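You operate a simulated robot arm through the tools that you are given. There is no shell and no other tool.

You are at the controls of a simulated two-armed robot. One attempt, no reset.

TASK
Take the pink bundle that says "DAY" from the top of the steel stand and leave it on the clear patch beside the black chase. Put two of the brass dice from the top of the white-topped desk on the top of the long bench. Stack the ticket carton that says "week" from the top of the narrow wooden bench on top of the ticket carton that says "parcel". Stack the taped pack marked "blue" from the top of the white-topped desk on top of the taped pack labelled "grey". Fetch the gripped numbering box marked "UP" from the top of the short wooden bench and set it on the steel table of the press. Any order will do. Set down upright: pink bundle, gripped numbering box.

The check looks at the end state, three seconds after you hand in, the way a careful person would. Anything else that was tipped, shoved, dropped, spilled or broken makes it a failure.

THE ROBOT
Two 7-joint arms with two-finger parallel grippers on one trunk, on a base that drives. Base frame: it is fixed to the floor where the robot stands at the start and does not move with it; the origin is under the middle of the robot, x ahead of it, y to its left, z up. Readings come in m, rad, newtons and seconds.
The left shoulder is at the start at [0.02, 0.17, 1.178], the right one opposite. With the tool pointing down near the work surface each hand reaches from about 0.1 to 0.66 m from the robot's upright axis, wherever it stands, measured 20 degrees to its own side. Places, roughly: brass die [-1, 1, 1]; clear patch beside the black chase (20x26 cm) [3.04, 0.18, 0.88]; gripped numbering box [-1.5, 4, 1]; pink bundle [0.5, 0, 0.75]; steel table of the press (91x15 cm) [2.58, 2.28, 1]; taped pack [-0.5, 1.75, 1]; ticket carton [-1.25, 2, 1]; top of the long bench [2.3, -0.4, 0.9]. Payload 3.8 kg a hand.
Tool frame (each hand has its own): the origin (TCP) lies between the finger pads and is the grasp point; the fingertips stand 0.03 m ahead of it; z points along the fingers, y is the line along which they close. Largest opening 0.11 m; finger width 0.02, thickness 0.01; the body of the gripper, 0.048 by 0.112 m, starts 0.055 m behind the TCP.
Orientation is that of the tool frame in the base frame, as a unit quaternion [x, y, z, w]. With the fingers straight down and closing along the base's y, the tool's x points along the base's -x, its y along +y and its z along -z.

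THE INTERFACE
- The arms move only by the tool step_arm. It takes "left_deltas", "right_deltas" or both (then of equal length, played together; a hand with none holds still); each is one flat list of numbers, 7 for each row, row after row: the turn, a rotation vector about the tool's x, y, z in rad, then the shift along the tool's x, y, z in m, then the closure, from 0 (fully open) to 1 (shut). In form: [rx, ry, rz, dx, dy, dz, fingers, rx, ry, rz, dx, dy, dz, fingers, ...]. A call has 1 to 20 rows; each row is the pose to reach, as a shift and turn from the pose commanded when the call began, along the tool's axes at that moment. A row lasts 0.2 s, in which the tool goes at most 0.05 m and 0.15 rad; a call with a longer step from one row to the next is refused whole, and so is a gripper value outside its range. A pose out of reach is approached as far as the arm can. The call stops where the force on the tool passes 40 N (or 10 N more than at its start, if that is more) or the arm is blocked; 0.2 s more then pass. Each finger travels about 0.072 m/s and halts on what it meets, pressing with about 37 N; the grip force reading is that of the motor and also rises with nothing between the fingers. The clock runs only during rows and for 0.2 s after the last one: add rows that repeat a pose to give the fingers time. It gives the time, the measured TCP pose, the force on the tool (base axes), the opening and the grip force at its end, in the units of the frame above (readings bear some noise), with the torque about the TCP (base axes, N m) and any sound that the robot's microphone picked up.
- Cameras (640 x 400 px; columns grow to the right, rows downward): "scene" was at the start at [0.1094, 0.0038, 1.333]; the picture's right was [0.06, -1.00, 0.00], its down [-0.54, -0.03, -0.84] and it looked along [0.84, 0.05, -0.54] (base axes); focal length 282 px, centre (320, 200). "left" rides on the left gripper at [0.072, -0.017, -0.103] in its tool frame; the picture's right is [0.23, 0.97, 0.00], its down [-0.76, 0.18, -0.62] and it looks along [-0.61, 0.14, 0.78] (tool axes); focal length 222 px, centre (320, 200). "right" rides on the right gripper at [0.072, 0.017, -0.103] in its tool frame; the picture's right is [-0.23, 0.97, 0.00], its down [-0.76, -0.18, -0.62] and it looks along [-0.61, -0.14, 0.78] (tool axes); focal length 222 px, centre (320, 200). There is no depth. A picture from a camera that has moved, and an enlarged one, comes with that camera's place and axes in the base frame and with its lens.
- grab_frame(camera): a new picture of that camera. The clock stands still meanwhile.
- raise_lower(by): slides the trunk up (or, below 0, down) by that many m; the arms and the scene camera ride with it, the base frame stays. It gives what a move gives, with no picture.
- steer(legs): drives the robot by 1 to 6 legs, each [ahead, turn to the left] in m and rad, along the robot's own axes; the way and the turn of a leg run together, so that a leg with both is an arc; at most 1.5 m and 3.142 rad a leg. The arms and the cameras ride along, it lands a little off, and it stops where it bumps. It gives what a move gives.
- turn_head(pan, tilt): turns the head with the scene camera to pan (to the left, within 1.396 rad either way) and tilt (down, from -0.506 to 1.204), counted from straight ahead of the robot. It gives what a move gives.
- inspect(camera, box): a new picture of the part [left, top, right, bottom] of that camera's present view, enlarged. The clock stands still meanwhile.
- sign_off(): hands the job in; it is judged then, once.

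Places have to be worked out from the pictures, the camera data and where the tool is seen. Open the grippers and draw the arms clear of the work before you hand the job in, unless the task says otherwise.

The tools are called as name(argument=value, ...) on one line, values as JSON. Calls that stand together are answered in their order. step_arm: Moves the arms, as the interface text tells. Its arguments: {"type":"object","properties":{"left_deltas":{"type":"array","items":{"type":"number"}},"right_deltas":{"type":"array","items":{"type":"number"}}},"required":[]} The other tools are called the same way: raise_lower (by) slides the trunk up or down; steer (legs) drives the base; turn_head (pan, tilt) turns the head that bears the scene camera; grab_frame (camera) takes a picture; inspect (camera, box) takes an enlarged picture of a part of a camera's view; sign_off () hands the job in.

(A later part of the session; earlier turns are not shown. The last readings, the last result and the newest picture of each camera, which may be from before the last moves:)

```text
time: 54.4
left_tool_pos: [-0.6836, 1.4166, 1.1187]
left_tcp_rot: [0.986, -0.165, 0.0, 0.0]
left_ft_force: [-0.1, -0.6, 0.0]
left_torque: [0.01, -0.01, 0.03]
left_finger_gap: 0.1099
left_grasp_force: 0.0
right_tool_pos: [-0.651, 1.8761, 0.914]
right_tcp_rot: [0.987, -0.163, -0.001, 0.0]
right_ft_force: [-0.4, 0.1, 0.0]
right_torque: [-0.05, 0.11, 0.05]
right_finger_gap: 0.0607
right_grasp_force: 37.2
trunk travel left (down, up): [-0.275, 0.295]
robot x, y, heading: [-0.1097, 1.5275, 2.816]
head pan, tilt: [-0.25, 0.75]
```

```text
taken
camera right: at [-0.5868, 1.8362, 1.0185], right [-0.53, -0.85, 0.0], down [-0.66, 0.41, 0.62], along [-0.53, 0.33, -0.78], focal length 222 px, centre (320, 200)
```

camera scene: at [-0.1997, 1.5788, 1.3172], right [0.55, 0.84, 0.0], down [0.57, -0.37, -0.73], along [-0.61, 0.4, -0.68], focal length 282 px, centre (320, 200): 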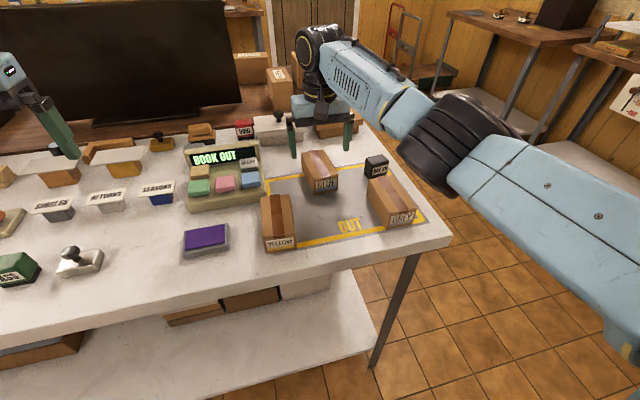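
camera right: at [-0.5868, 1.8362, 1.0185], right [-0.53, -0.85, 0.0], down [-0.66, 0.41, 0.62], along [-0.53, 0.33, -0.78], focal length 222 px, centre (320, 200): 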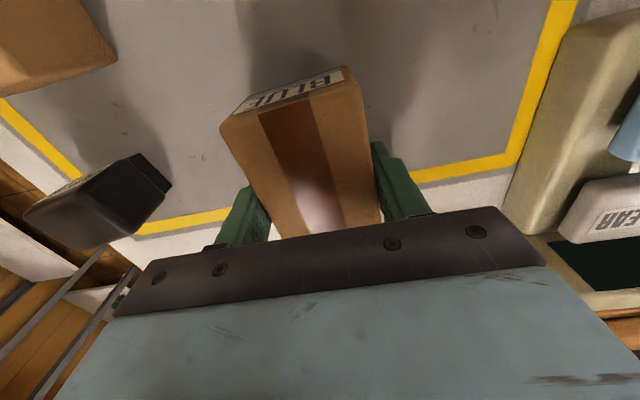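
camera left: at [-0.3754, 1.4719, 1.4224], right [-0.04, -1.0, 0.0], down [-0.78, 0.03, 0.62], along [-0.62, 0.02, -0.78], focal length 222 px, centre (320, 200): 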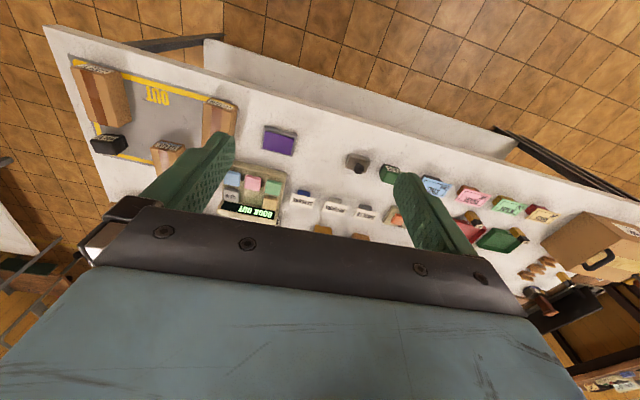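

BLUE is gripped (gap 6.1 cm, 37 N). I lift it 9 cm and carry it over GREY.

step_arm(right_deltas=[0, 0, 0, 0, 0, -0.03, 1, 0, 0, 0, 0, 0, -0.06, 1, 0, 0, 0, 0, 0, -0.09, 1, 0, 0, 0, 0.035, -0.03, -0.09, 1, 0, 0, 0, 0.071, -0.06, -0.09, 1, 0, 0, 0, 0.106, -0.09, -0.09, 1, 0, 0, 0, 0.1415, -0.1188, -0.09, 1, 0, 0, 0, 0.1415, -0.1188, -0.09, 1])

grab_frame(camera="right")

inspect(camera="scene", box=[240, 100, 480, 250])

```text
time: 56.2
left_tool_pos: [-0.6839, 1.4166, 1.1194]
left_tcp_rot: [0.986, -0.164, 0.0, -0.001]
left_ft_force: [-0.4, -0.3, 0.9]
left_torque: [-0.05, -0.03, 0.0]
left_finger_gap: 0.1099
left_grasp_force: 0.1
right_tool_pos: [-0.4806, 1.9428, 1.0086]
right_tcp_rot: [0.986, -0.164, 0.001, -0.001]
right_ft_force: [0.5, 0.3, 0.4]
right_torque: [0.02, 0.02, 0.02]
right_finger_gap: 0.0
right_grasp_force: 37.1
trunk travel left (down, up): [-0.275, 0.295]
robot x, y, heading: [-0.1057, 1.5257, 2.814]
head pan, tilt: [-0.25, 0.75]
```

```text
taken
camera right: at [-0.4159, 1.9023, 1.1112], right [-0.53, -0.85, 0.0], down [-0.66, 0.41, 0.62], along [-0.53, 0.33, -0.78], focal length 222 px, centre (320, 200)
```

right: 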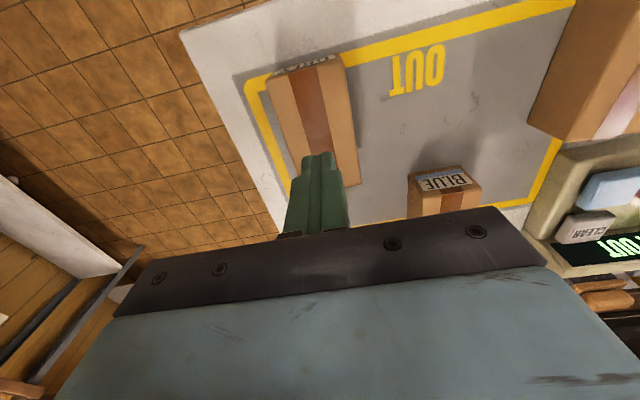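

```text
2.67 times, centred on (360, 175) of scene
camera zoom: at [-0.2003, 1.5788, 1.3171], right [0.55, 0.84, 0.0], down [0.57, -0.37, -0.73], along [-0.61, 0.4, -0.68], focal length 751 px, centre (213, 267)
```

zoom: 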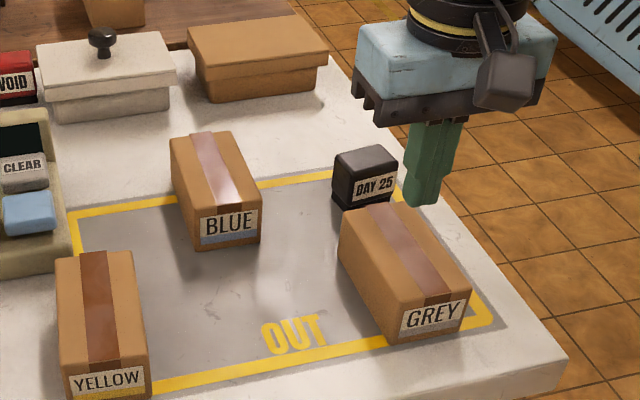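

The gap reads 0: BLUE slipped out of the grip and still lies in its place, with no harm seen. I open, go back above it and look before a deeper grasp with a slow lift.

step_arm(right_deltas=[0, 0, 0, 0, 0, 0, 0, 0, 0, 0, -0.037, 0.03, 0, 0, 0, 0, 0, -0.075, 0.06, 0, 0, 0, 0, 0, -0.112, 0.09, 0, 0, 0, 0, 0, -0.1491, 0.1183, 0, 0, 0, 0, 0, -0.1491, 0.1183, 0.024, 0, 0, 0, 0, -0.1491, 0.1183, 0.024, 0])

grab_frame(camera="right")

inspect(camera="scene", box=[240, 100, 440, 225])

```text
time: 57.8
left_tool_pos: [-0.6827, 1.4166, 1.1168]
left_tcp_rot: [0.986, -0.164, 0.0, 0.0]
left_ft_force: [0.1, 0.0, 0.3]
left_torque: [0.0, 0.0, 0.01]
left_finger_gap: 0.1099
left_grasp_force: 0.0
right_tool_pos: [-0.6593, 1.8795, 0.9828]
right_tcp_rot: [0.987, -0.164, -0.001, -0.001]
right_ft_force: [0.7, 0.4, 0.1]
right_torque: [0.0, -0.06, -0.03]
right_finger_gap: 0.1097
right_grasp_force: 0.2
trunk travel left (down, up): [-0.275, 0.295]
robot x, y, heading: [-0.1118, 1.5285, 2.815]
head pan, tilt: [-0.25, 0.75]
```

```text
taken
camera right: at [-0.5947, 1.8389, 1.0857], right [-0.53, -0.85, 0.0], down [-0.66, 0.41, 0.62], along [-0.53, 0.33, -0.78], focal length 222 px, centre (320, 200)
```

right: 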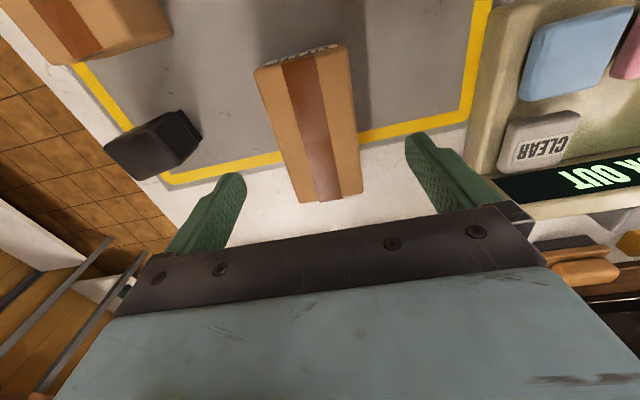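

```text
3.20 times, centred on (340, 162) of scene
camera zoom: at [-0.1997, 1.5781, 1.3172], right [0.55, 0.84, 0.0], down [0.57, -0.37, -0.73], along [-0.61, 0.4, -0.68], focal length 901 px, centre (256, 320)
```

zoom: 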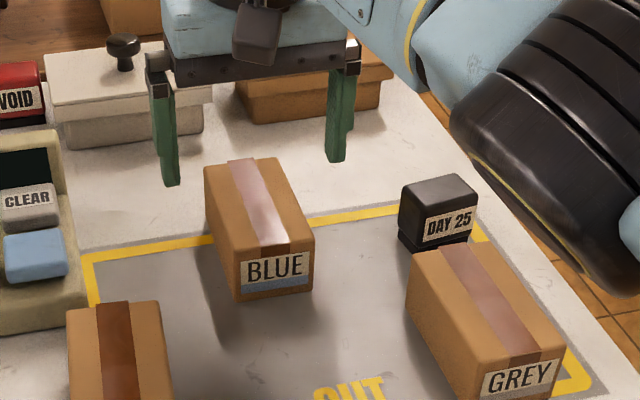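

BLUE is undisturbed and the TCP is centred over it. I descend a bit deeper this time (to z 0.909), close and hold.

step_arm(right_deltas=[0, 0, 0, 0, 0, 0.035, 0, 0, 0, 0, 0, 0, 0.06, 0, 0, 0, 0, 0, 0, 0.07, 0, 0, 0, 0, 0, 0, 0.074, 0, 0, 0, 0, 0, 0, 0.074, 1, 0, 0, 0, 0, 0, 0.074, 1, 0, 0, 0, 0, 0, 0.074, 1, 0, 0, 0, 0, 0, 0.074, 1, 0, 0, 0, 0, 0, 0.074, 1, 0, 0, 0, 0, 0, 0.074, 1])

step_arm(right_deltas=[0, 0, 0, 0, 0, -0.003, 1, 0, 0, 0, 0, 0, -0.006, 1, 0, 0, 0, 0, 0, -0.01, 1, 0, 0, 0, 0, 0, -0.015, 1, 0, 0, 0, 0, 0, -0.02, 1])

grab_frame(camera="right")

inspect(camera="scene", box=[240, 100, 440, 225])

```text
time: 60.0
left_tool_pos: [-0.683, 1.417, 1.1201]
left_tcp_rot: [0.986, -0.164, -0.001, 0.0]
left_ft_force: [0.4, -1.0, 0.3]
left_torque: [-0.01, -0.01, 0.03]
left_finger_gap: 0.1102
left_grasp_force: 0.1
right_tool_pos: [-0.6579, 1.8789, 0.9088]
right_tcp_rot: [0.987, -0.164, -0.002, -0.001]
right_ft_force: [-4.5, -1.0, 11.4]
right_torque: [-0.22, 0.02, -0.17]
right_finger_gap: 0.0596
right_grasp_force: 37.2
trunk travel left (down, up): [-0.275, 0.295]
robot x, y, heading: [-0.1094, 1.531, 2.81]
head pan, tilt: [-0.25, 0.75]
```

```text
time: 61.2
left_tool_pos: [-0.6833, 1.4178, 1.1189]
left_tcp_rot: [0.987, -0.163, 0.0, 0.001]
left_ft_force: [-0.6, -0.7, 0.5]
left_torque: [-0.01, 0.0, 0.01]
left_finger_gap: 0.11
left_grasp_force: 0.1
right_tool_pos: [-0.6594, 1.881, 0.9281]
right_tcp_rot: [0.986, -0.165, 0.0, -0.001]
right_ft_force: [-0.3, 0.5, -2.5]
right_torque: [-0.01, 0.0, 0.0]
right_finger_gap: 0.0596
right_grasp_force: 37.1
trunk travel left (down, up): [-0.275, 0.295]
robot x, y, heading: [-0.11, 1.5277, 2.808]
head pan, tilt: [-0.25, 0.75]
```

```text
taken
camera right: at [-0.5954, 1.841, 1.0321], right [-0.53, -0.85, 0.0], down [-0.66, 0.41, 0.62], along [-0.53, 0.33, -0.78], focal length 222 px, centre (320, 200)
```

right: 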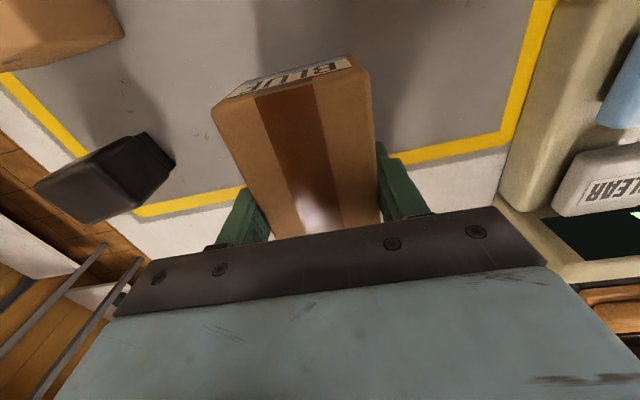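

```text
3.20 times, centred on (340, 162) of scene
camera zoom: at [-0.1998, 1.5793, 1.3171], right [0.55, 0.84, 0.0], down [0.57, -0.37, -0.73], along [-0.61, 0.4, -0.68], focal length 901 px, centre (256, 320)
```

zoom: 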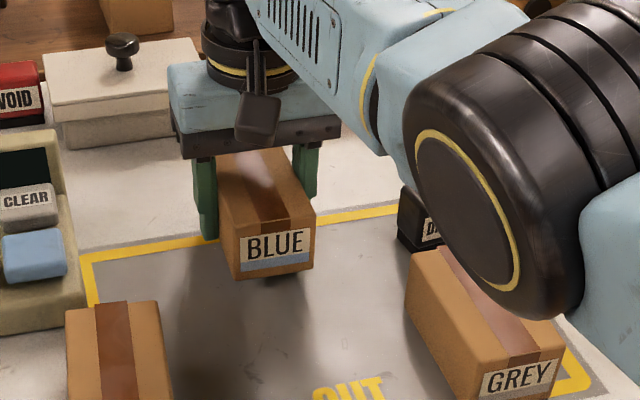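

BLUE is lifted and held (gap 5.96 cm, about 2.5 N weight). I raise it further and carry it slowly over GREY.

step_arm(right_deltas=[0, 0, 0, 0, 0, -0.02, 1, 0, 0, 0, 0, 0, -0.04, 1, 0, 0, 0, 0, 0, -0.06, 1, 0, 0, 0, 0.018, -0.0146, -0.06, 1, 0, 0, 0, 0.0356, -0.0292, -0.06, 1, 0, 0, 0, 0.0533, -0.0437, -0.06, 1, 0, 0, 0, 0.0711, -0.0583, -0.06, 1, 0, 0, 0, 0.0889, -0.0729, -0.06, 1, 0, 0, 0, 0.1067, -0.0875, -0.06, 1, 0, 0, 0, 0.1244, -0.102, -0.06, 1, 0, 0, 0, 0.1422, -0.1166, -0.06, 1, 0, 0, 0, 0.1422, -0.1166, -0.06, 1])

grab_frame(camera="right")

inspect(camera="scene", box=[280, 110, 480, 235])

```text
time: 63.8
left_tool_pos: [-0.683, 1.4173, 1.1192]
left_tcp_rot: [0.986, -0.164, -0.001, 0.0]
left_ft_force: [-0.2, -0.5, -0.5]
left_torque: [-0.01, 0.04, -0.03]
left_finger_gap: 0.1098
left_grasp_force: 0.0
right_tool_pos: [-0.4867, 1.9443, 0.9882]
right_tcp_rot: [0.987, -0.163, -0.001, 0.001]
right_ft_force: [0.3, 0.7, -1.6]
right_torque: [0.01, 0.01, -0.02]
right_finger_gap: 0.0597
right_grasp_force: 37.1
trunk travel left (down, up): [-0.275, 0.295]
robot x, y, heading: [-0.1114, 1.5286, 2.81]
head pan, tilt: [-0.25, 0.75]
```

```text
taken
camera right: at [-0.4228, 1.9041, 1.0919], right [-0.53, -0.85, 0.0], down [-0.66, 0.41, 0.62], along [-0.53, 0.33, -0.78], focal length 222 px, centre (320, 200)
```

right: 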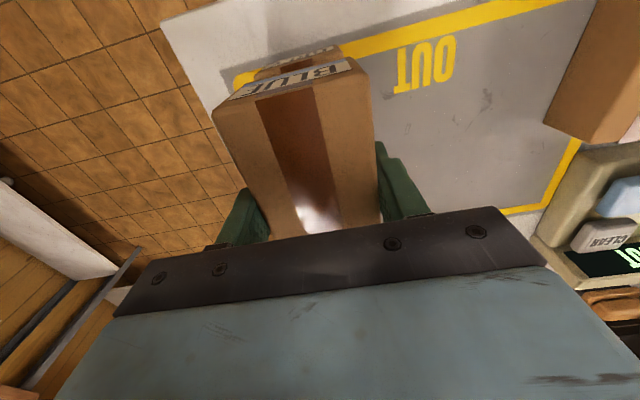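

```text
3.20 times, centred on (380, 172) of scene
camera zoom: at [-0.2001, 1.579, 1.3171], right [0.55, 0.84, 0.0], down [0.57, -0.37, -0.73], along [-0.61, 0.4, -0.68], focal length 901 px, centre (128, 288)
```

zoom: 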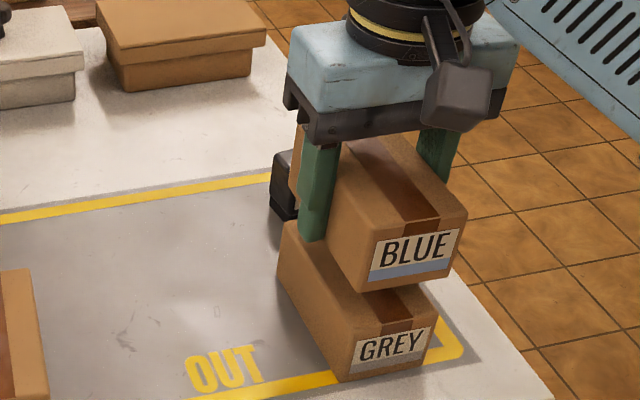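

BLUE hangs well lined up above GREY. I lower it in small steps and watch the force for contact.

step_arm(right_deltas=[0, 0, 0, 0, 0, 0.008, 1, 0, 0, 0, 0, 0, 0.016, 1, 0, 0, 0, 0, 0, 0.022, 1, 0, 0, 0, 0, 0, 0.025, 1, 0, 0, 0, 0, 0, 0.025, 1])

inspect(camera="scene", box=[320, 130, 480, 230])

```text
time: 65.0
left_tool_pos: [-0.6836, 1.4165, 1.1191]
left_tcp_rot: [0.986, -0.164, 0.0, 0.0]
left_ft_force: [0.0, -0.1, 0.3]
left_torque: [-0.03, 0.0, 0.01]
left_finger_gap: 0.1099
left_grasp_force: 0.1
right_tool_pos: [-0.4867, 1.9456, 0.9638]
right_tcp_rot: [0.987, -0.163, -0.001, 0.001]
right_ft_force: [-0.7, -0.8, -2.9]
right_torque: [0.05, 0.07, 0.03]
right_finger_gap: 0.0596
right_grasp_force: 37.2
trunk travel left (down, up): [-0.275, 0.295]
robot x, y, heading: [-0.1099, 1.5328, 2.807]
head pan, tilt: [-0.25, 0.75]
```

```text
4.00 times, centred on (400, 180) of scene
camera zoom: at [-0.1998, 1.5792, 1.3171], right [0.55, 0.84, 0.0], down [0.57, -0.37, -0.73], along [-0.61, 0.4, -0.68], focal length 1126 px, centre (0, 280)
```

zoom: 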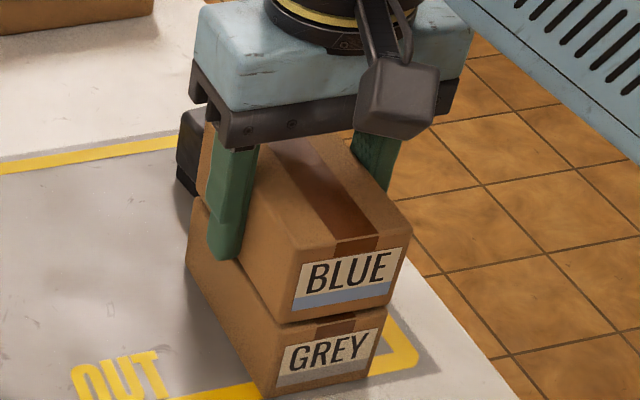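

Only a small gap remains. I go down another few millimetres in fine steps.

step_arm(right_deltas=[0, 0, 0, 0, 0, 0.002, 1, 0, 0, 0, 0, 0, 0.004, 1, 0, 0, 0, 0, 0, 0.005, 1, 0, 0, 0, 0, 0, 0.005, 1])

inspect(camera="scene", box=[360, 170, 440, 220])

```text
time: 66.0
left_tool_pos: [-0.6819, 1.4165, 1.1201]
left_tcp_rot: [0.986, -0.165, -0.001, 0.0]
left_ft_force: [0.4, 0.1, -0.6]
left_torque: [0.02, 0.02, 0.01]
left_finger_gap: 0.11
left_grasp_force: 0.0
right_tool_pos: [-0.4861, 1.9454, 0.9596]
right_tcp_rot: [0.986, -0.165, -0.002, -0.001]
right_ft_force: [0.6, 2.6, 12.0]
right_torque: [0.42, -0.34, 0.01]
right_finger_gap: 0.0598
right_grasp_force: 36.9
trunk travel left (down, up): [-0.275, 0.295]
robot x, y, heading: [-0.1112, 1.5271, 2.814]
head pan, tilt: [-0.25, 0.75]
```

```text
8.00 times, centred on (400, 195) of scene
camera zoom: at [-0.1989, 1.5786, 1.3173], right [0.55, 0.84, 0.0], down [0.57, -0.37, -0.73], along [-0.61, 0.4, -0.68], focal length 2252 px, centre (-320, 240)
```

zoom: 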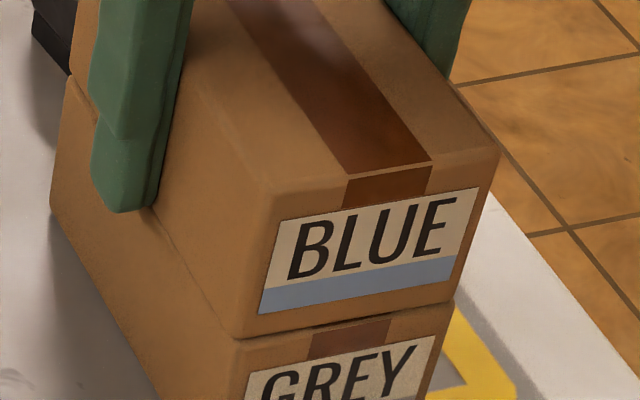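

Contact at 12 N: BLUE rests on GREY. I relax a millimetre, open and lift straight up.

step_arm(right_deltas=[0, 0, 0, 0, 0, -0.001, 1, 0, 0, 0, 0, 0, -0.001, 0.35, 0, 0, 0, 0, 0, -0.001, 0.2, 0, 0, 0, 0, 0, -0.001, 0, 0, 0, 0, 0, 0, -0.001, 0, 0, 0, 0, 0, 0, -0.02, 0, 0, 0, 0, 0, 0, -0.05, 0, 0, 0, 0, 0, 0, -0.09, 0, 0, 0, 0, 0, 0, -0.13, 0, 0, 0, 0, 0, 0, -0.16, 0])

inspect(camera="scene", box=[320, 130, 480, 230])

grab_frame(camera="right")

```text
time: 68.2
left_tool_pos: [-0.6829, 1.4167, 1.1195]
left_tcp_rot: [0.986, -0.165, 0.0, 0.0]
left_ft_force: [0.1, -0.1, 0.3]
left_torque: [-0.03, -0.01, -0.01]
left_finger_gap: 0.1098
left_grasp_force: 0.0
right_tool_pos: [-0.4863, 1.9442, 1.1195]
right_tcp_rot: [0.987, -0.163, -0.001, 0.0]
right_ft_force: [-0.2, 0.0, -0.5]
right_torque: [0.04, -0.02, -0.01]
right_finger_gap: 0.1098
right_grasp_force: 0.0
trunk travel left (down, up): [-0.275, 0.295]
robot x, y, heading: [-0.1095, 1.5289, 2.81]
head pan, tilt: [-0.25, 0.75]
```

```text
4.00 times, centred on (400, 180) of scene
camera zoom: at [-0.1995, 1.5788, 1.3172], right [0.55, 0.84, 0.0], down [0.57, -0.37, -0.73], along [-0.61, 0.4, -0.68], focal length 1126 px, centre (0, 280)
```

zoom: 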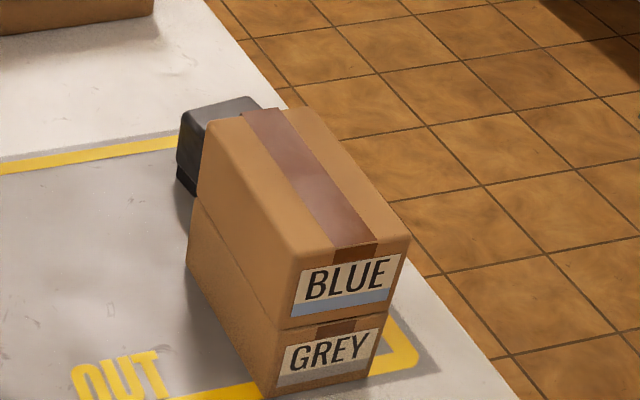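

```text
taken
camera right: at [-0.4215, 1.9037, 1.2231], right [-0.53, -0.85, 0.0], down [-0.66, 0.41, 0.62], along [-0.53, 0.33, -0.78], focal length 222 px, centre (320, 200)
```

right: 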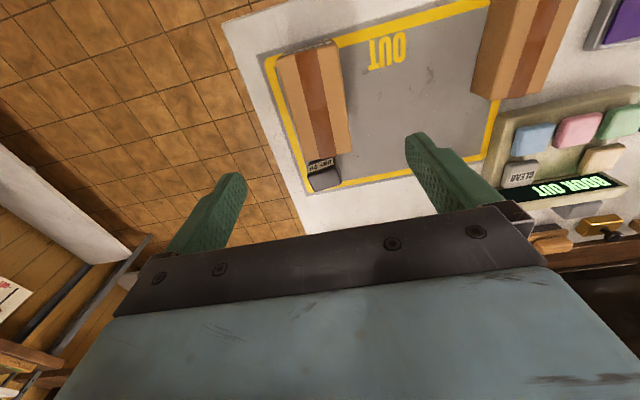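

The stack is good. Next are the cartons on the narrow bench behind this desk; I raise the trunk a little, back off and drive round the desk's right end, then look.

raise_lower(by=0.2)

steer(legs=[[-0.28, 0], [0, -1.554], [0.95, 0], [0, 1.57]])

turn_head(pan=0.3, tilt=0.45)

grab_frame(camera="scene")

turn_head(pan=-0.5, tilt=0.45)

grab_frame(camera="scene")

```text
time: 70.3
left_tool_pos: [-0.6824, 1.4167, 1.3195]
left_tcp_rot: [0.986, -0.165, 0.001, 0.0]
left_ft_force: [0.1, 0.2, -0.2]
left_torque: [0.04, 0.02, 0.02]
left_finger_gap: 0.11
left_grasp_force: 0.0
right_tool_pos: [-0.4856, 1.9438, 1.3189]
right_tcp_rot: [0.986, -0.164, 0.0, 0.0]
right_ft_force: [0.7, 0.2, -0.3]
right_torque: [-0.04, 0.02, -0.03]
right_finger_gap: 0.1101
right_grasp_force: 0.1
trunk travel left (down, up): [-0.475, 0.095]
robot x, y, heading: [-0.106, 1.5295, 2.809]
head pan, tilt: [-0.25, 0.75]
```

```text
time: 84.4
left_tool_pos: [-0.1368, 2.2249, 1.3189]
left_tcp_rot: [0.987, -0.16, -0.001, 0.001]
left_ft_force: [0.6, -1.1, -0.1]
left_torque: [-0.02, 0.0, -0.01]
left_finger_gap: 0.1099
left_grasp_force: 0.2
right_tool_pos: [0.0573, 2.7527, 1.3195]
right_tcp_rot: [0.987, -0.162, 0.0, 0.0]
right_ft_force: [-0.1, 0.5, -0.1]
right_torque: [0.04, -0.02, 0.03]
right_finger_gap: 0.1098
right_grasp_force: 0.0
trunk travel left (down, up): [-0.475, 0.095]
robot x, y, heading: [0.4338, 2.3383, 2.821]
head pan, tilt: [-0.25, 0.75]
```

```text
time: 85.4
left_tool_pos: [-0.1373, 2.2242, 1.3202]
left_tcp_rot: [0.987, -0.161, 0.0, 0.0]
left_ft_force: [0.4, 0.7, 0.0]
left_torque: [0.04, 0.03, -0.02]
left_finger_gap: 0.11
left_grasp_force: 0.1
right_tool_pos: [0.0571, 2.7531, 1.3199]
right_tcp_rot: [0.987, -0.161, 0.0, 0.0]
right_ft_force: [0.2, 0.2, -0.5]
right_torque: [-0.02, 0.01, -0.01]
right_finger_gap: 0.1099
right_grasp_force: 0.1
trunk travel left (down, up): [-0.475, 0.095]
robot x, y, heading: [0.437, 2.3409, 2.815]
head pan, tilt: [0.3, 0.45]
```

```text
taken
camera scene: at [0.3231, 2.3473, 1.5435], right [0.02, 1.0, 0.0], down [0.44, -0.01, -0.9], along [-0.9, 0.02, -0.44], focal length 282 px, centre (320, 200)
```

scene: 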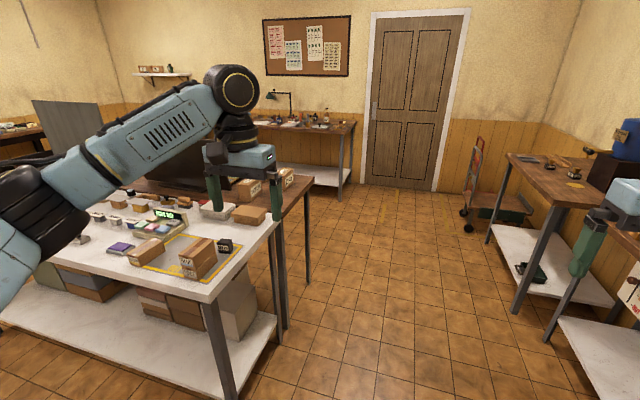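

```text
time: 86.5
left_tool_pos: [-0.1366, 2.2259, 1.3186]
left_tcp_rot: [0.987, -0.161, 0.001, 0.0]
left_ft_force: [0.4, 0.2, -0.3]
left_torque: [0.02, 0.0, -0.03]
left_finger_gap: 0.1098
left_grasp_force: 0.2
right_tool_pos: [0.0569, 2.7527, 1.3188]
right_tcp_rot: [0.987, -0.161, 0.0, 0.0]
right_ft_force: [0.5, 0.2, 0.1]
right_torque: [-0.01, 0.03, 0.02]
right_finger_gap: 0.1101
right_grasp_force: 0.2
trunk travel left (down, up): [-0.475, 0.095]
robot x, y, heading: [0.4362, 2.3402, 2.818]
head pan, tilt: [-0.499, 0.45]
```

```text
taken
camera scene: at [0.3524, 2.4124, 1.5436], right [0.73, 0.68, 0.0], down [0.3, -0.32, -0.9], along [-0.61, 0.66, -0.44], focal length 282 px, centre (320, 200)
```

scene: 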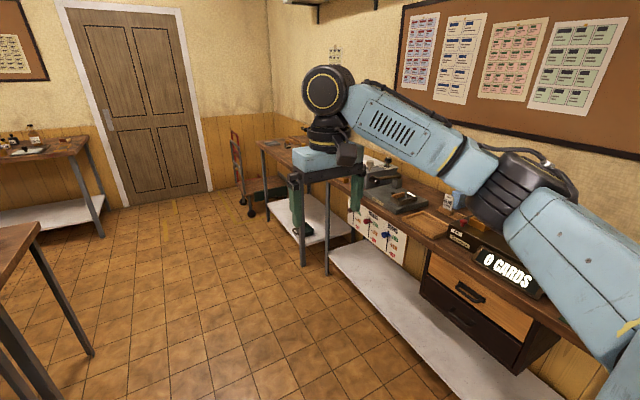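

The aisle between the narrow bench's end (v≈1.79 in room axes) and the wall benches (v≈3.12) is clear. I drive 1.4 m ahead, turn left to face the narrow bench's end, and look at the cartons.

steer(legs=[[1.4, 0], [0, 1.57]])

turn_head(pan=0.0, tilt=0.6)

grab_frame(camera="scene")

grab_frame(camera="right")

grab_frame(camera="left")

```text
time: 97.2
left_tool_pos: [-0.7895, 2.2226, 1.3195]
left_tcp_rot: [0.823, 0.568, 0.0, 0.0]
left_ft_force: [0.6, 1.0, -0.4]
left_torque: [0.01, 0.01, -0.03]
left_finger_gap: 0.1098
left_grasp_force: 0.1
right_tool_pos: [-1.3098, 2.4358, 1.3197]
right_tcp_rot: [0.822, 0.569, 0.0, 0.0]
right_ft_force: [0.2, -0.2, 0.4]
right_torque: [-0.01, 0.01, 0.0]
right_finger_gap: 0.1096
right_grasp_force: 0.0
trunk travel left (down, up): [-0.475, 0.095]
robot x, y, heading: [-0.8879, 2.796, -1.932]
head pan, tilt: [-0.499, 0.45]
```

```text
time: 98.2
left_tool_pos: [-0.7885, 2.2228, 1.3201]
left_tcp_rot: [0.822, 0.569, 0.0, 0.0]
left_ft_force: [-0.1, -0.1, 0.2]
left_torque: [-0.03, -0.05, -0.01]
left_finger_gap: 0.1104
left_grasp_force: 0.1
right_tool_pos: [-1.3098, 2.4345, 1.3196]
right_tcp_rot: [0.822, 0.57, 0.001, -0.001]
right_ft_force: [0.4, 0.1, -1.1]
right_torque: [0.02, -0.01, 0.02]
right_finger_gap: 0.1098
right_grasp_force: 0.0
trunk travel left (down, up): [-0.475, 0.095]
robot x, y, heading: [-0.8799, 2.7975, -1.929]
head pan, tilt: [0.0, 0.6]
```

```text
taken
camera scene: at [-0.9225, 2.6948, 1.53], right [-0.94, 0.35, 0.0], down [0.2, 0.53, -0.83], along [-0.29, -0.77, -0.56], focal length 282 px, centre (320, 200)
```

scene: 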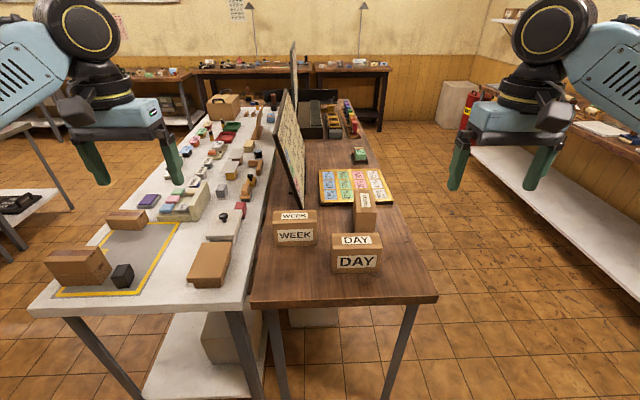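

```text
taken
camera right: at [-1.2675, 2.4964, 1.4225], right [0.83, -0.56, 0.0], down [-0.43, -0.65, 0.62], along [-0.35, -0.52, -0.78], focal length 222 px, centre (320, 200)
```

right: 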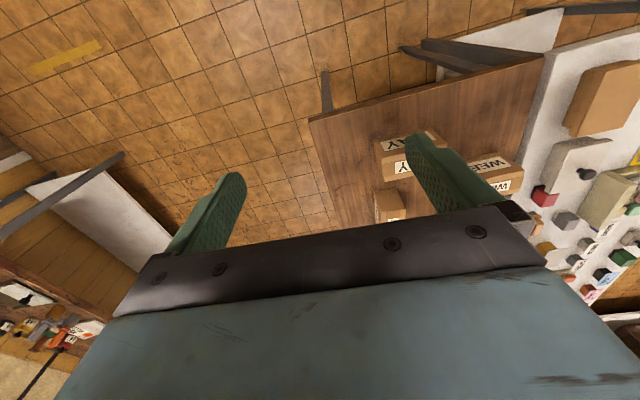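

```text
taken
camera left: at [-0.7788, 2.2957, 1.4227], right [0.99, -0.13, 0.0], down [-0.1, -0.77, 0.62], along [-0.08, -0.62, -0.78], focal length 222 px, centre (320, 200)
```

left: 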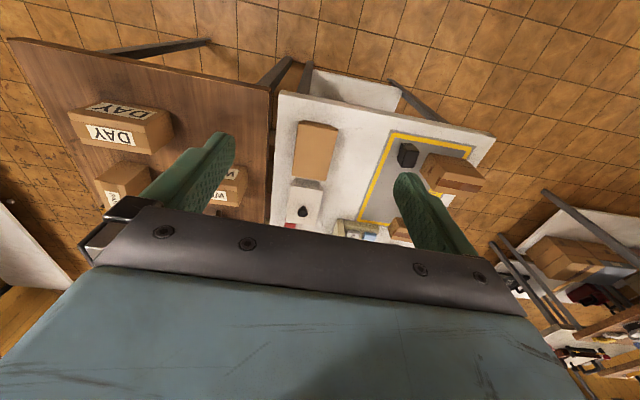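

From the bench end I see DAY in front right, WEEK front left and PARCEL behind DAY. I enlarge this area from scene and left cameras.

inspect(camera="scene", box=[250, 160, 440, 279])

inspect(camera="left", box=[0, 80, 260, 242])

inspect(camera="right", box=[340, 110, 560, 247])

```text
3.36 times, centred on (345, 220) of scene
camera zoom: at [-0.9225, 2.6948, 1.53], right [-0.94, 0.35, 0.0], down [0.2, 0.53, -0.83], along [-0.29, -0.77, -0.56], focal length 946 px, centre (236, 134)
```

zoom: 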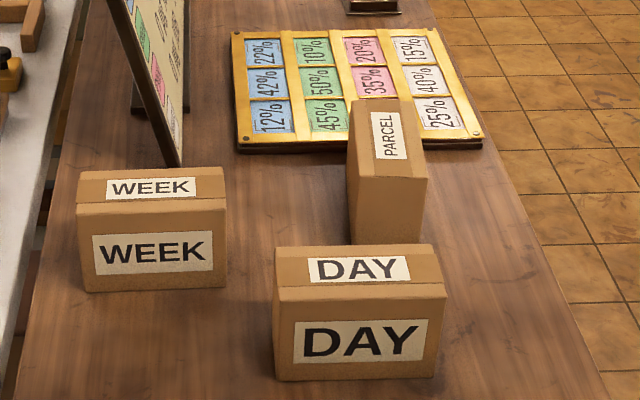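

```text
2.46 times, centred on (130, 161) of left
camera zoom: at [-0.7788, 2.2957, 1.4227], right [0.99, -0.13, 0.0], down [-0.1, -0.77, 0.62], along [-0.08, -0.62, -0.78], focal length 547 px, centre (788, 296)
```

zoom: 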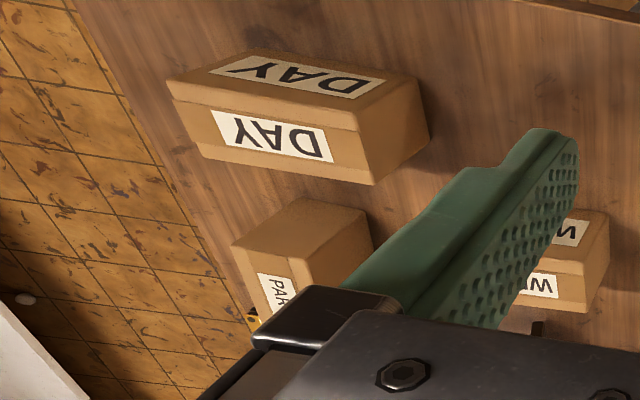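

```text
2.91 times, centred on (450, 178) of right
camera zoom: at [-1.2675, 2.4964, 1.4225], right [0.83, -0.56, 0.0], down [-0.43, -0.65, 0.62], along [-0.35, -0.52, -0.78], focal length 646 px, centre (-58, 262)
```

zoom: 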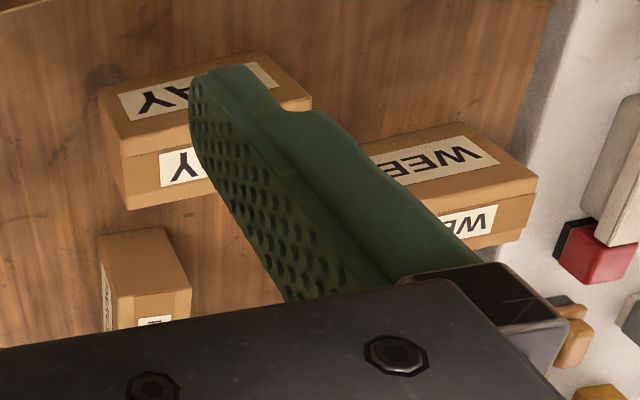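

WEEK stands at about (-1.097, 1.999), 13.6 x 6.5 x 9.6 cm, long side along the bench's width; PARCEL lies at about (-1.345, 1.992) turned 90°. I drive 0.21 m closer to the bench end and lower the trunk so the left arm can reach WEEK.

steer(legs=[[0, 0.045], [0.21, 0]])

turn_head(pan=0.0, tilt=0.8)

inspect(camera="scene", box=[200, 100, 440, 250])

grab_frame(camera="left")

```text
time: 100.2
left_tool_pos: [-0.831, 2.0241, 1.3201]
left_tcp_rot: [0.81, 0.587, -0.001, 0.0]
left_ft_force: [0.0, 0.0, -0.4]
left_torque: [0.01, -0.02, 0.03]
left_finger_gap: 0.1099
left_grasp_force: 0.0
right_tool_pos: [-1.3594, 2.2143, 1.3186]
right_tcp_rot: [0.809, 0.587, 0.0, 0.001]
right_ft_force: [-0.8, 0.0, -0.1]
right_torque: [-0.06, 0.0, 0.01]
right_finger_gap: 0.1102
right_grasp_force: 0.0
trunk travel left (down, up): [-0.475, 0.095]
robot x, y, heading: [-0.9536, 2.5956, -1.894]
head pan, tilt: [0.0, 0.6]
```

```text
time: 101.0
left_tool_pos: [-0.8316, 2.0234, 1.3204]
left_tcp_rot: [0.81, 0.587, -0.002, 0.0]
left_ft_force: [-0.2, 0.3, 0.3]
left_torque: [0.03, 0.01, -0.01]
left_finger_gap: 0.1099
left_grasp_force: 0.0
right_tool_pos: [-1.3607, 2.2153, 1.3189]
right_tcp_rot: [0.81, 0.587, 0.0, 0.001]
right_ft_force: [-0.6, 0.0, -1.2]
right_torque: [-0.02, 0.03, -0.02]
right_finger_gap: 0.11
right_grasp_force: 0.0
trunk travel left (down, up): [-0.475, 0.095]
robot x, y, heading: [-0.9499, 2.5991, -1.89]
head pan, tilt: [0.0, 0.799]
```

```text
2.67 times, centred on (320, 175) of scene
camera zoom: at [-0.9817, 2.4984, 1.5132], right [-0.95, 0.31, 0.0], down [0.22, 0.68, -0.7], along [-0.22, -0.66, -0.72], focal length 751 px, centre (320, 267)
```

zoom: 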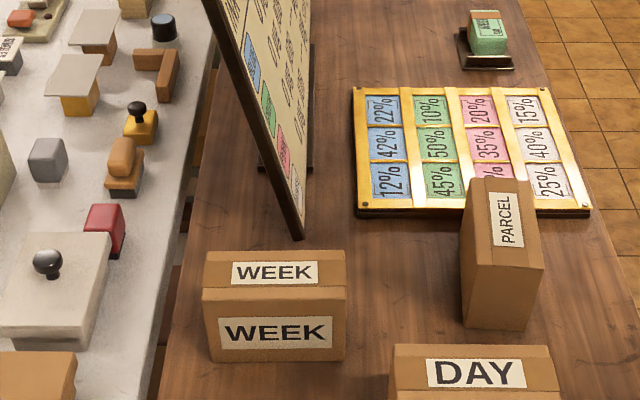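

```text
taken
camera left: at [-0.8235, 2.0985, 1.4229], right [1.0, -0.09, 0.0], down [-0.07, -0.78, 0.62], along [-0.06, -0.62, -0.78], focal length 222 px, centre (320, 200)
```

left: 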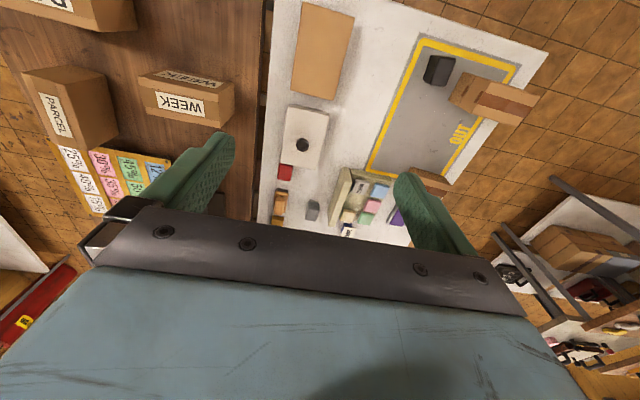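

WEEK's centre refines to (-1.099, 1.9985), yaw about 163.5°. I lower the trunk by 0.2 m, then turn the left hand 92° and bring it over WEEK at a safe height.

raise_lower(by=-0.2)

step_arm(left_deltas=[0, 0, -0.1454, -0.00975, -0.02241, 0.006, 0, 0, 0, -0.2908, -0.0195, -0.04482, 0.012, 0, 0, 0, -0.4362, -0.02925, -0.06723, 0.018, 0, 0, 0, -0.5816, -0.039, -0.08964, 0.024, 0, 0, 0, -0.727, -0.04875, -0.11205, 0.03, 0, 0, 0, -0.8724, -0.0585, -0.13446, 0.036, 0, 0, 0, -1.0178, -0.06825, -0.15687, 0.042, 0, 0, 0, -1.1632, -0.078, -0.17928, 0.048, 0, 0, 0, -1.3086, -0.08775, -0.20169, 0.054, 0, 0, 0, -1.454, -0.0975, -0.2241, 0.06, 0, 0, 0, -1.599, -0.1072, -0.2465, 0.066, 0, 0, 0, -1.599, -0.1072, -0.2465, 0.066, 0])

grab_frame(camera="scene")

grab_frame(camera="left")

```text
time: 103.1
left_tool_pos: [-0.8302, 2.0248, 1.1186]
left_tcp_rot: [0.81, 0.586, -0.001, 0.001]
left_ft_force: [0.9, -0.5, -0.4]
left_torque: [-0.02, 0.0, -0.03]
left_finger_gap: 0.1101
left_grasp_force: 0.1
right_tool_pos: [-1.3599, 2.2155, 1.1186]
right_tcp_rot: [0.81, 0.587, 0.0, 0.001]
right_ft_force: [-0.7, 0.6, 1.2]
right_torque: [-0.03, 0.02, -0.03]
right_finger_gap: 0.1101
right_grasp_force: 0.1
trunk travel left (down, up): [-0.275, 0.295]
robot x, y, heading: [-0.9479, 2.5962, -1.892]
head pan, tilt: [0.0, 0.799]
```

```text
time: 105.7
left_tool_pos: [-1.0941, 2.0041, 1.0501]
left_tcp_rot: [0.144, 0.99, 0.0, 0.0]
left_ft_force: [-0.1, 0.6, 0.5]
left_torque: [-0.02, -0.02, -0.01]
left_finger_gap: 0.1101
left_grasp_force: 0.0
left hand out of reach, approached as far as the arm can: row 11, 12
right_tool_pos: [-1.3599, 2.215, 1.1188]
right_tcp_rot: [0.81, 0.587, 0.0, 0.0]
right_ft_force: [0.7, 0.4, -0.8]
right_torque: [0.03, -0.03, 0.03]
right_finger_gap: 0.1102
right_grasp_force: 0.1
trunk travel left (down, up): [-0.275, 0.295]
robot x, y, heading: [-0.9503, 2.5977, -1.887]
head pan, tilt: [0.0, 0.799]
```

```text
taken
camera scene: at [-0.9815, 2.4981, 1.3131], right [-0.95, 0.31, 0.0], down [0.22, 0.68, -0.7], along [-0.22, -0.66, -0.72], focal length 282 px, centre (320, 200)
```

scene: 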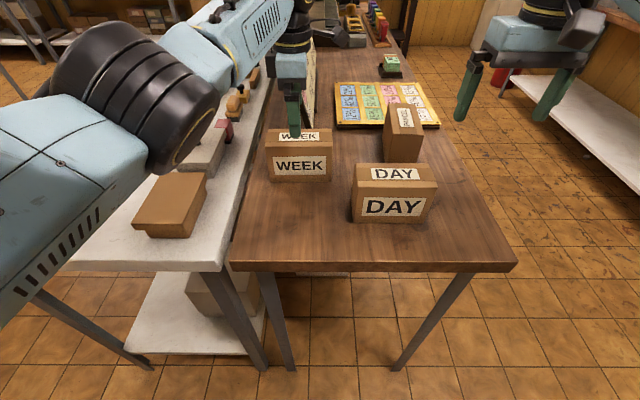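

```text
taken
camera left: at [-1.1676, 2.0076, 1.155], right [0.06, 1.0, 0.0], down [0.78, -0.04, 0.62], along [0.62, -0.04, -0.78], focal length 222 px, centre (320, 200)
```

left: 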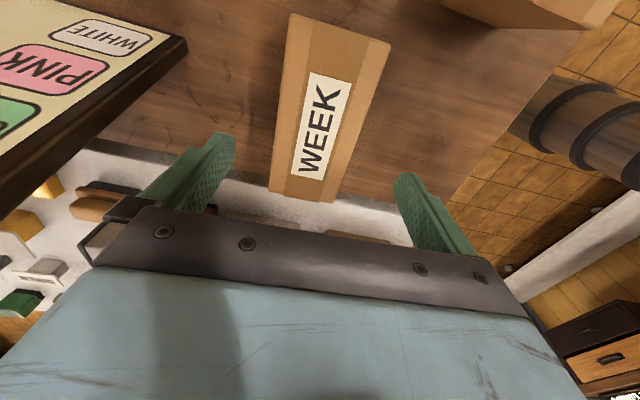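

The hand is 4 mm off WEEK's middle and the arm is just at its reach. I drive 2 cm nearer, then descend in part and check.

steer(legs=[[0.02, 0]])

step_arm(left_deltas=[0, 0, 0, 0, 0, 0.02, 0, 0, 0, 0, 0, 0, 0.02, 0])

grab_frame(camera="left")

```text
time: 106.5
left_tool_pos: [-1.101, 1.9847, 1.0511]
left_tcp_rot: [0.145, 0.989, 0.001, 0.0]
left_ft_force: [-0.7, 0.0, -0.4]
left_torque: [0.03, -0.04, 0.0]
left_finger_gap: 0.1099
left_grasp_force: 0.0
right_tool_pos: [-1.3679, 2.195, 1.1187]
right_tcp_rot: [0.81, 0.587, 0.0, 0.0]
right_ft_force: [0.0, -0.9, -0.3]
right_torque: [0.03, -0.01, 0.0]
right_finger_gap: 0.1099
right_grasp_force: 0.1
trunk travel left (down, up): [-0.275, 0.295]
robot x, y, heading: [-0.9548, 2.5782, -1.888]
head pan, tilt: [0.0, 0.799]
```

```text
time: 107.1
left_tool_pos: [-1.1002, 1.9847, 1.0319]
left_tcp_rot: [0.145, 0.989, -0.001, -0.001]
left_ft_force: [-0.3, 0.2, -0.8]
left_torque: [-0.03, 0.0, -0.02]
left_finger_gap: 0.1099
left_grasp_force: 0.1
right_tool_pos: [-1.3673, 2.1981, 1.1194]
right_tcp_rot: [0.81, 0.587, -0.001, 0.0]
right_ft_force: [0.0, -0.1, 0.0]
right_torque: [0.02, 0.03, -0.02]
right_finger_gap: 0.11
right_grasp_force: 0.1
trunk travel left (down, up): [-0.275, 0.295]
robot x, y, heading: [-0.9508, 2.5775, -1.89]
head pan, tilt: [0.0, 0.799]
```

```text
taken
camera left: at [-1.1738, 1.9891, 1.1352], right [0.06, 1.0, 0.0], down [0.78, -0.05, 0.62], along [0.62, -0.04, -0.78], focal length 222 px, centre (320, 200)
```

left: 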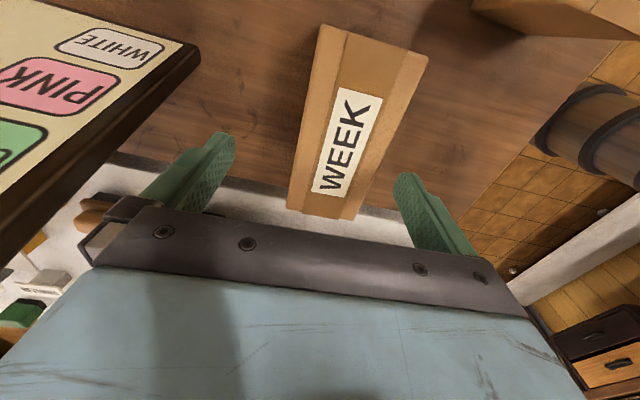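

WEEK's middle is 17 mm off in the tool's y; I correct this, descend to z 0.94 and close.

step_arm(left_deltas=[0, 0, 0, -0.0025, 0.0175, 0.0, 0, 0, 0, 0, -0.0025, 0.0175, 0.03, 0, 0, 0, 0, -0.0025, 0.0175, 0.06, 0, 0, 0, 0, -0.0025, 0.0175, 0.08, 0, 0, 0, 0, -0.0025, 0.0175, 0.092, 0, 0, 0, 0, -0.0025, 0.0175, 0.092, 1, 0, 0, 0, -0.0025, 0.0175, 0.092, 1, 0, 0, 0, -0.0025, 0.0175, 0.092, 1, 0, 0, 0, -0.0025, 0.0175, 0.092, 1, 0, 0, 0, -0.0025, 0.0175, 0.092, 1])

grab_frame(camera="left")

grab_frame(camera="scene")

```text
time: 109.3
left_tool_pos: [-1.0938, 2.0005, 0.9398]
left_tcp_rot: [0.145, 0.989, 0.0, -0.001]
left_ft_force: [0.8, 2.3, 1.0]
left_torque: [0.21, 0.04, -0.16]
left_finger_gap: 0.068
left_grasp_force: 36.8
right_tool_pos: [-1.3669, 2.1963, 1.1191]
right_tcp_rot: [0.81, 0.587, -0.001, 0.0]
right_ft_force: [-0.5, -0.4, -0.4]
right_torque: [0.02, 0.01, -0.01]
right_finger_gap: 0.1102
right_grasp_force: 0.1
trunk travel left (down, up): [-0.275, 0.295]
robot x, y, heading: [-0.9567, 2.5771, -1.883]
head pan, tilt: [0.0, 0.799]
```

```text
taken
camera left: at [-1.1676, 2.0042, 1.0429], right [0.06, 1.0, 0.0], down [0.78, -0.05, 0.62], along [0.62, -0.04, -0.78], focal length 222 px, centre (320, 200)
```

left: 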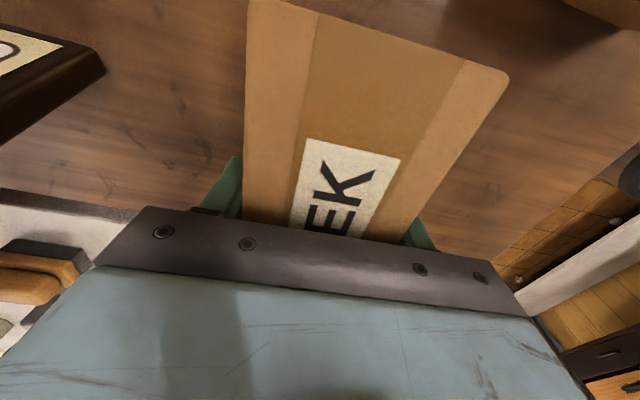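

```text
taken
camera scene: at [-0.9879, 2.4796, 1.3131], right [-0.95, 0.31, 0.0], down [0.22, 0.68, -0.7], along [-0.22, -0.66, -0.72], focal length 282 px, centre (320, 200)
```

scene: 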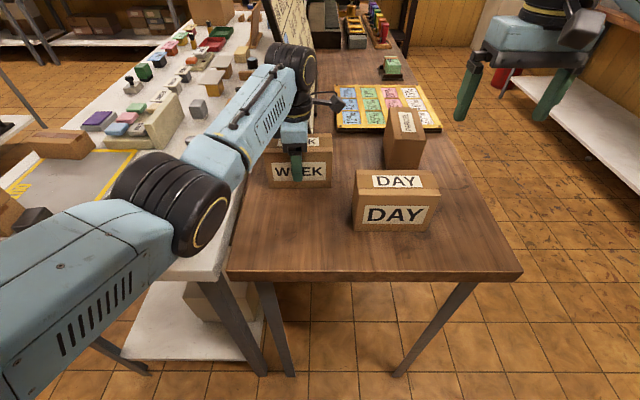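

WEEK is gripped (gap 6.8 cm). The left elbow hangs low near the brown lidded box on the desk, so I look there closely before lifting.

inspect(camera="scene", box=[60, 120, 300, 270])

```text
2.67 times, centred on (180, 195) of scene
camera zoom: at [-0.9879, 2.4796, 1.3131], right [-0.95, 0.31, 0.0], down [0.22, 0.68, -0.7], along [-0.22, -0.66, -0.72], focal length 751 px, centre (693, 213)
```

zoom: 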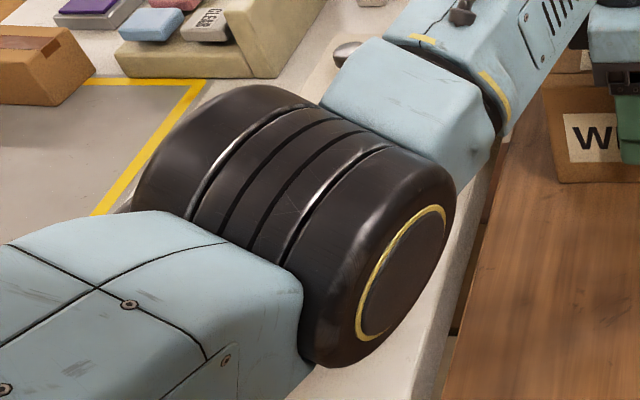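

The box is hidden under the elbow, so I lift WEEK by raising the trunk, which takes the elbow straight up too.

raise_lower(by=0.02)

raise_lower(by=0.2)

grab_frame(camera="scene")

grab_frame(camera="left")

```text
time: 110.0
left_tool_pos: [-1.094, 1.9985, 0.9585]
left_tcp_rot: [0.145, 0.989, 0.0, 0.0]
left_ft_force: [0.2, -0.2, -6.4]
left_torque: [0.0, -0.04, -0.01]
left_finger_gap: 0.0678
left_grasp_force: 36.8
right_tool_pos: [-1.3671, 2.1954, 1.1385]
right_tcp_rot: [0.809, 0.587, 0.0, 0.0]
right_ft_force: [0.8, -0.3, -0.7]
right_torque: [0.0, 0.0, 0.0]
right_finger_gap: 0.1101
right_grasp_force: 0.1
trunk travel left (down, up): [-0.295, 0.275]
robot x, y, heading: [-0.9525, 2.5789, -1.888]
head pan, tilt: [0.0, 0.799]
```

```text
time: 112.2
left_tool_pos: [-1.095, 1.9992, 1.1595]
left_tcp_rot: [0.145, 0.989, 0.0, 0.0]
left_ft_force: [0.2, 0.1, -6.7]
left_torque: [0.02, -0.02, 0.0]
left_finger_gap: 0.068
left_grasp_force: 37.3
right_tool_pos: [-1.3667, 2.1955, 1.3393]
right_tcp_rot: [0.81, 0.587, -0.001, -0.001]
right_ft_force: [-0.3, 0.4, -0.9]
right_torque: [0.0, -0.04, 0.02]
right_finger_gap: 0.11
right_grasp_force: 0.0
trunk travel left (down, up): [-0.495, 0.075]
robot x, y, heading: [-0.9585, 2.5796, -1.888]
head pan, tilt: [0.0, 0.799]
```

```text
taken
camera scene: at [-0.9882, 2.4787, 1.533], right [-0.95, 0.31, 0.0], down [0.22, 0.68, -0.7], along [-0.22, -0.66, -0.72], focal length 282 px, centre (320, 200)
```

scene: 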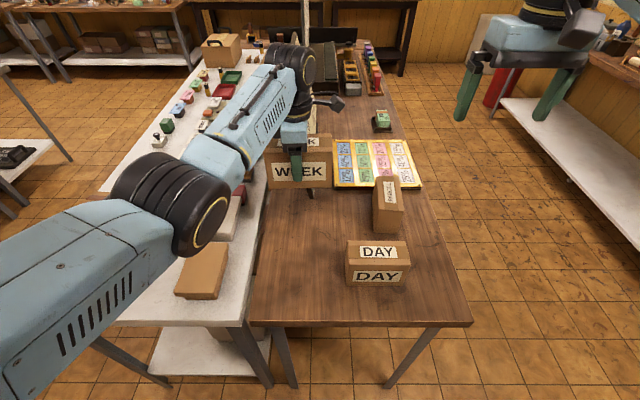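

```text
taken
camera left: at [-1.1677, 2.0033, 1.2623], right [0.06, 1.0, 0.0], down [0.78, -0.05, 0.62], along [0.62, -0.04, -0.78], focal length 222 px, centre (320, 200)
```

left: 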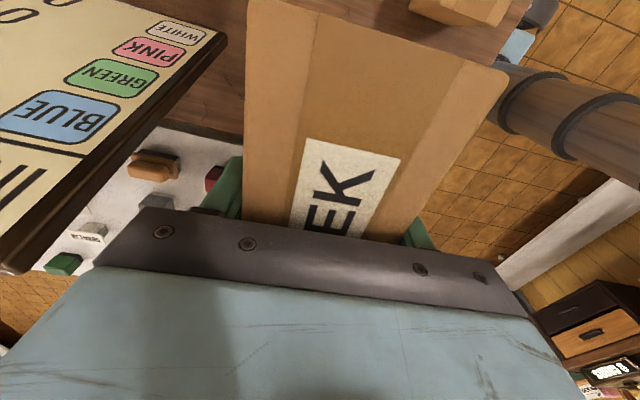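

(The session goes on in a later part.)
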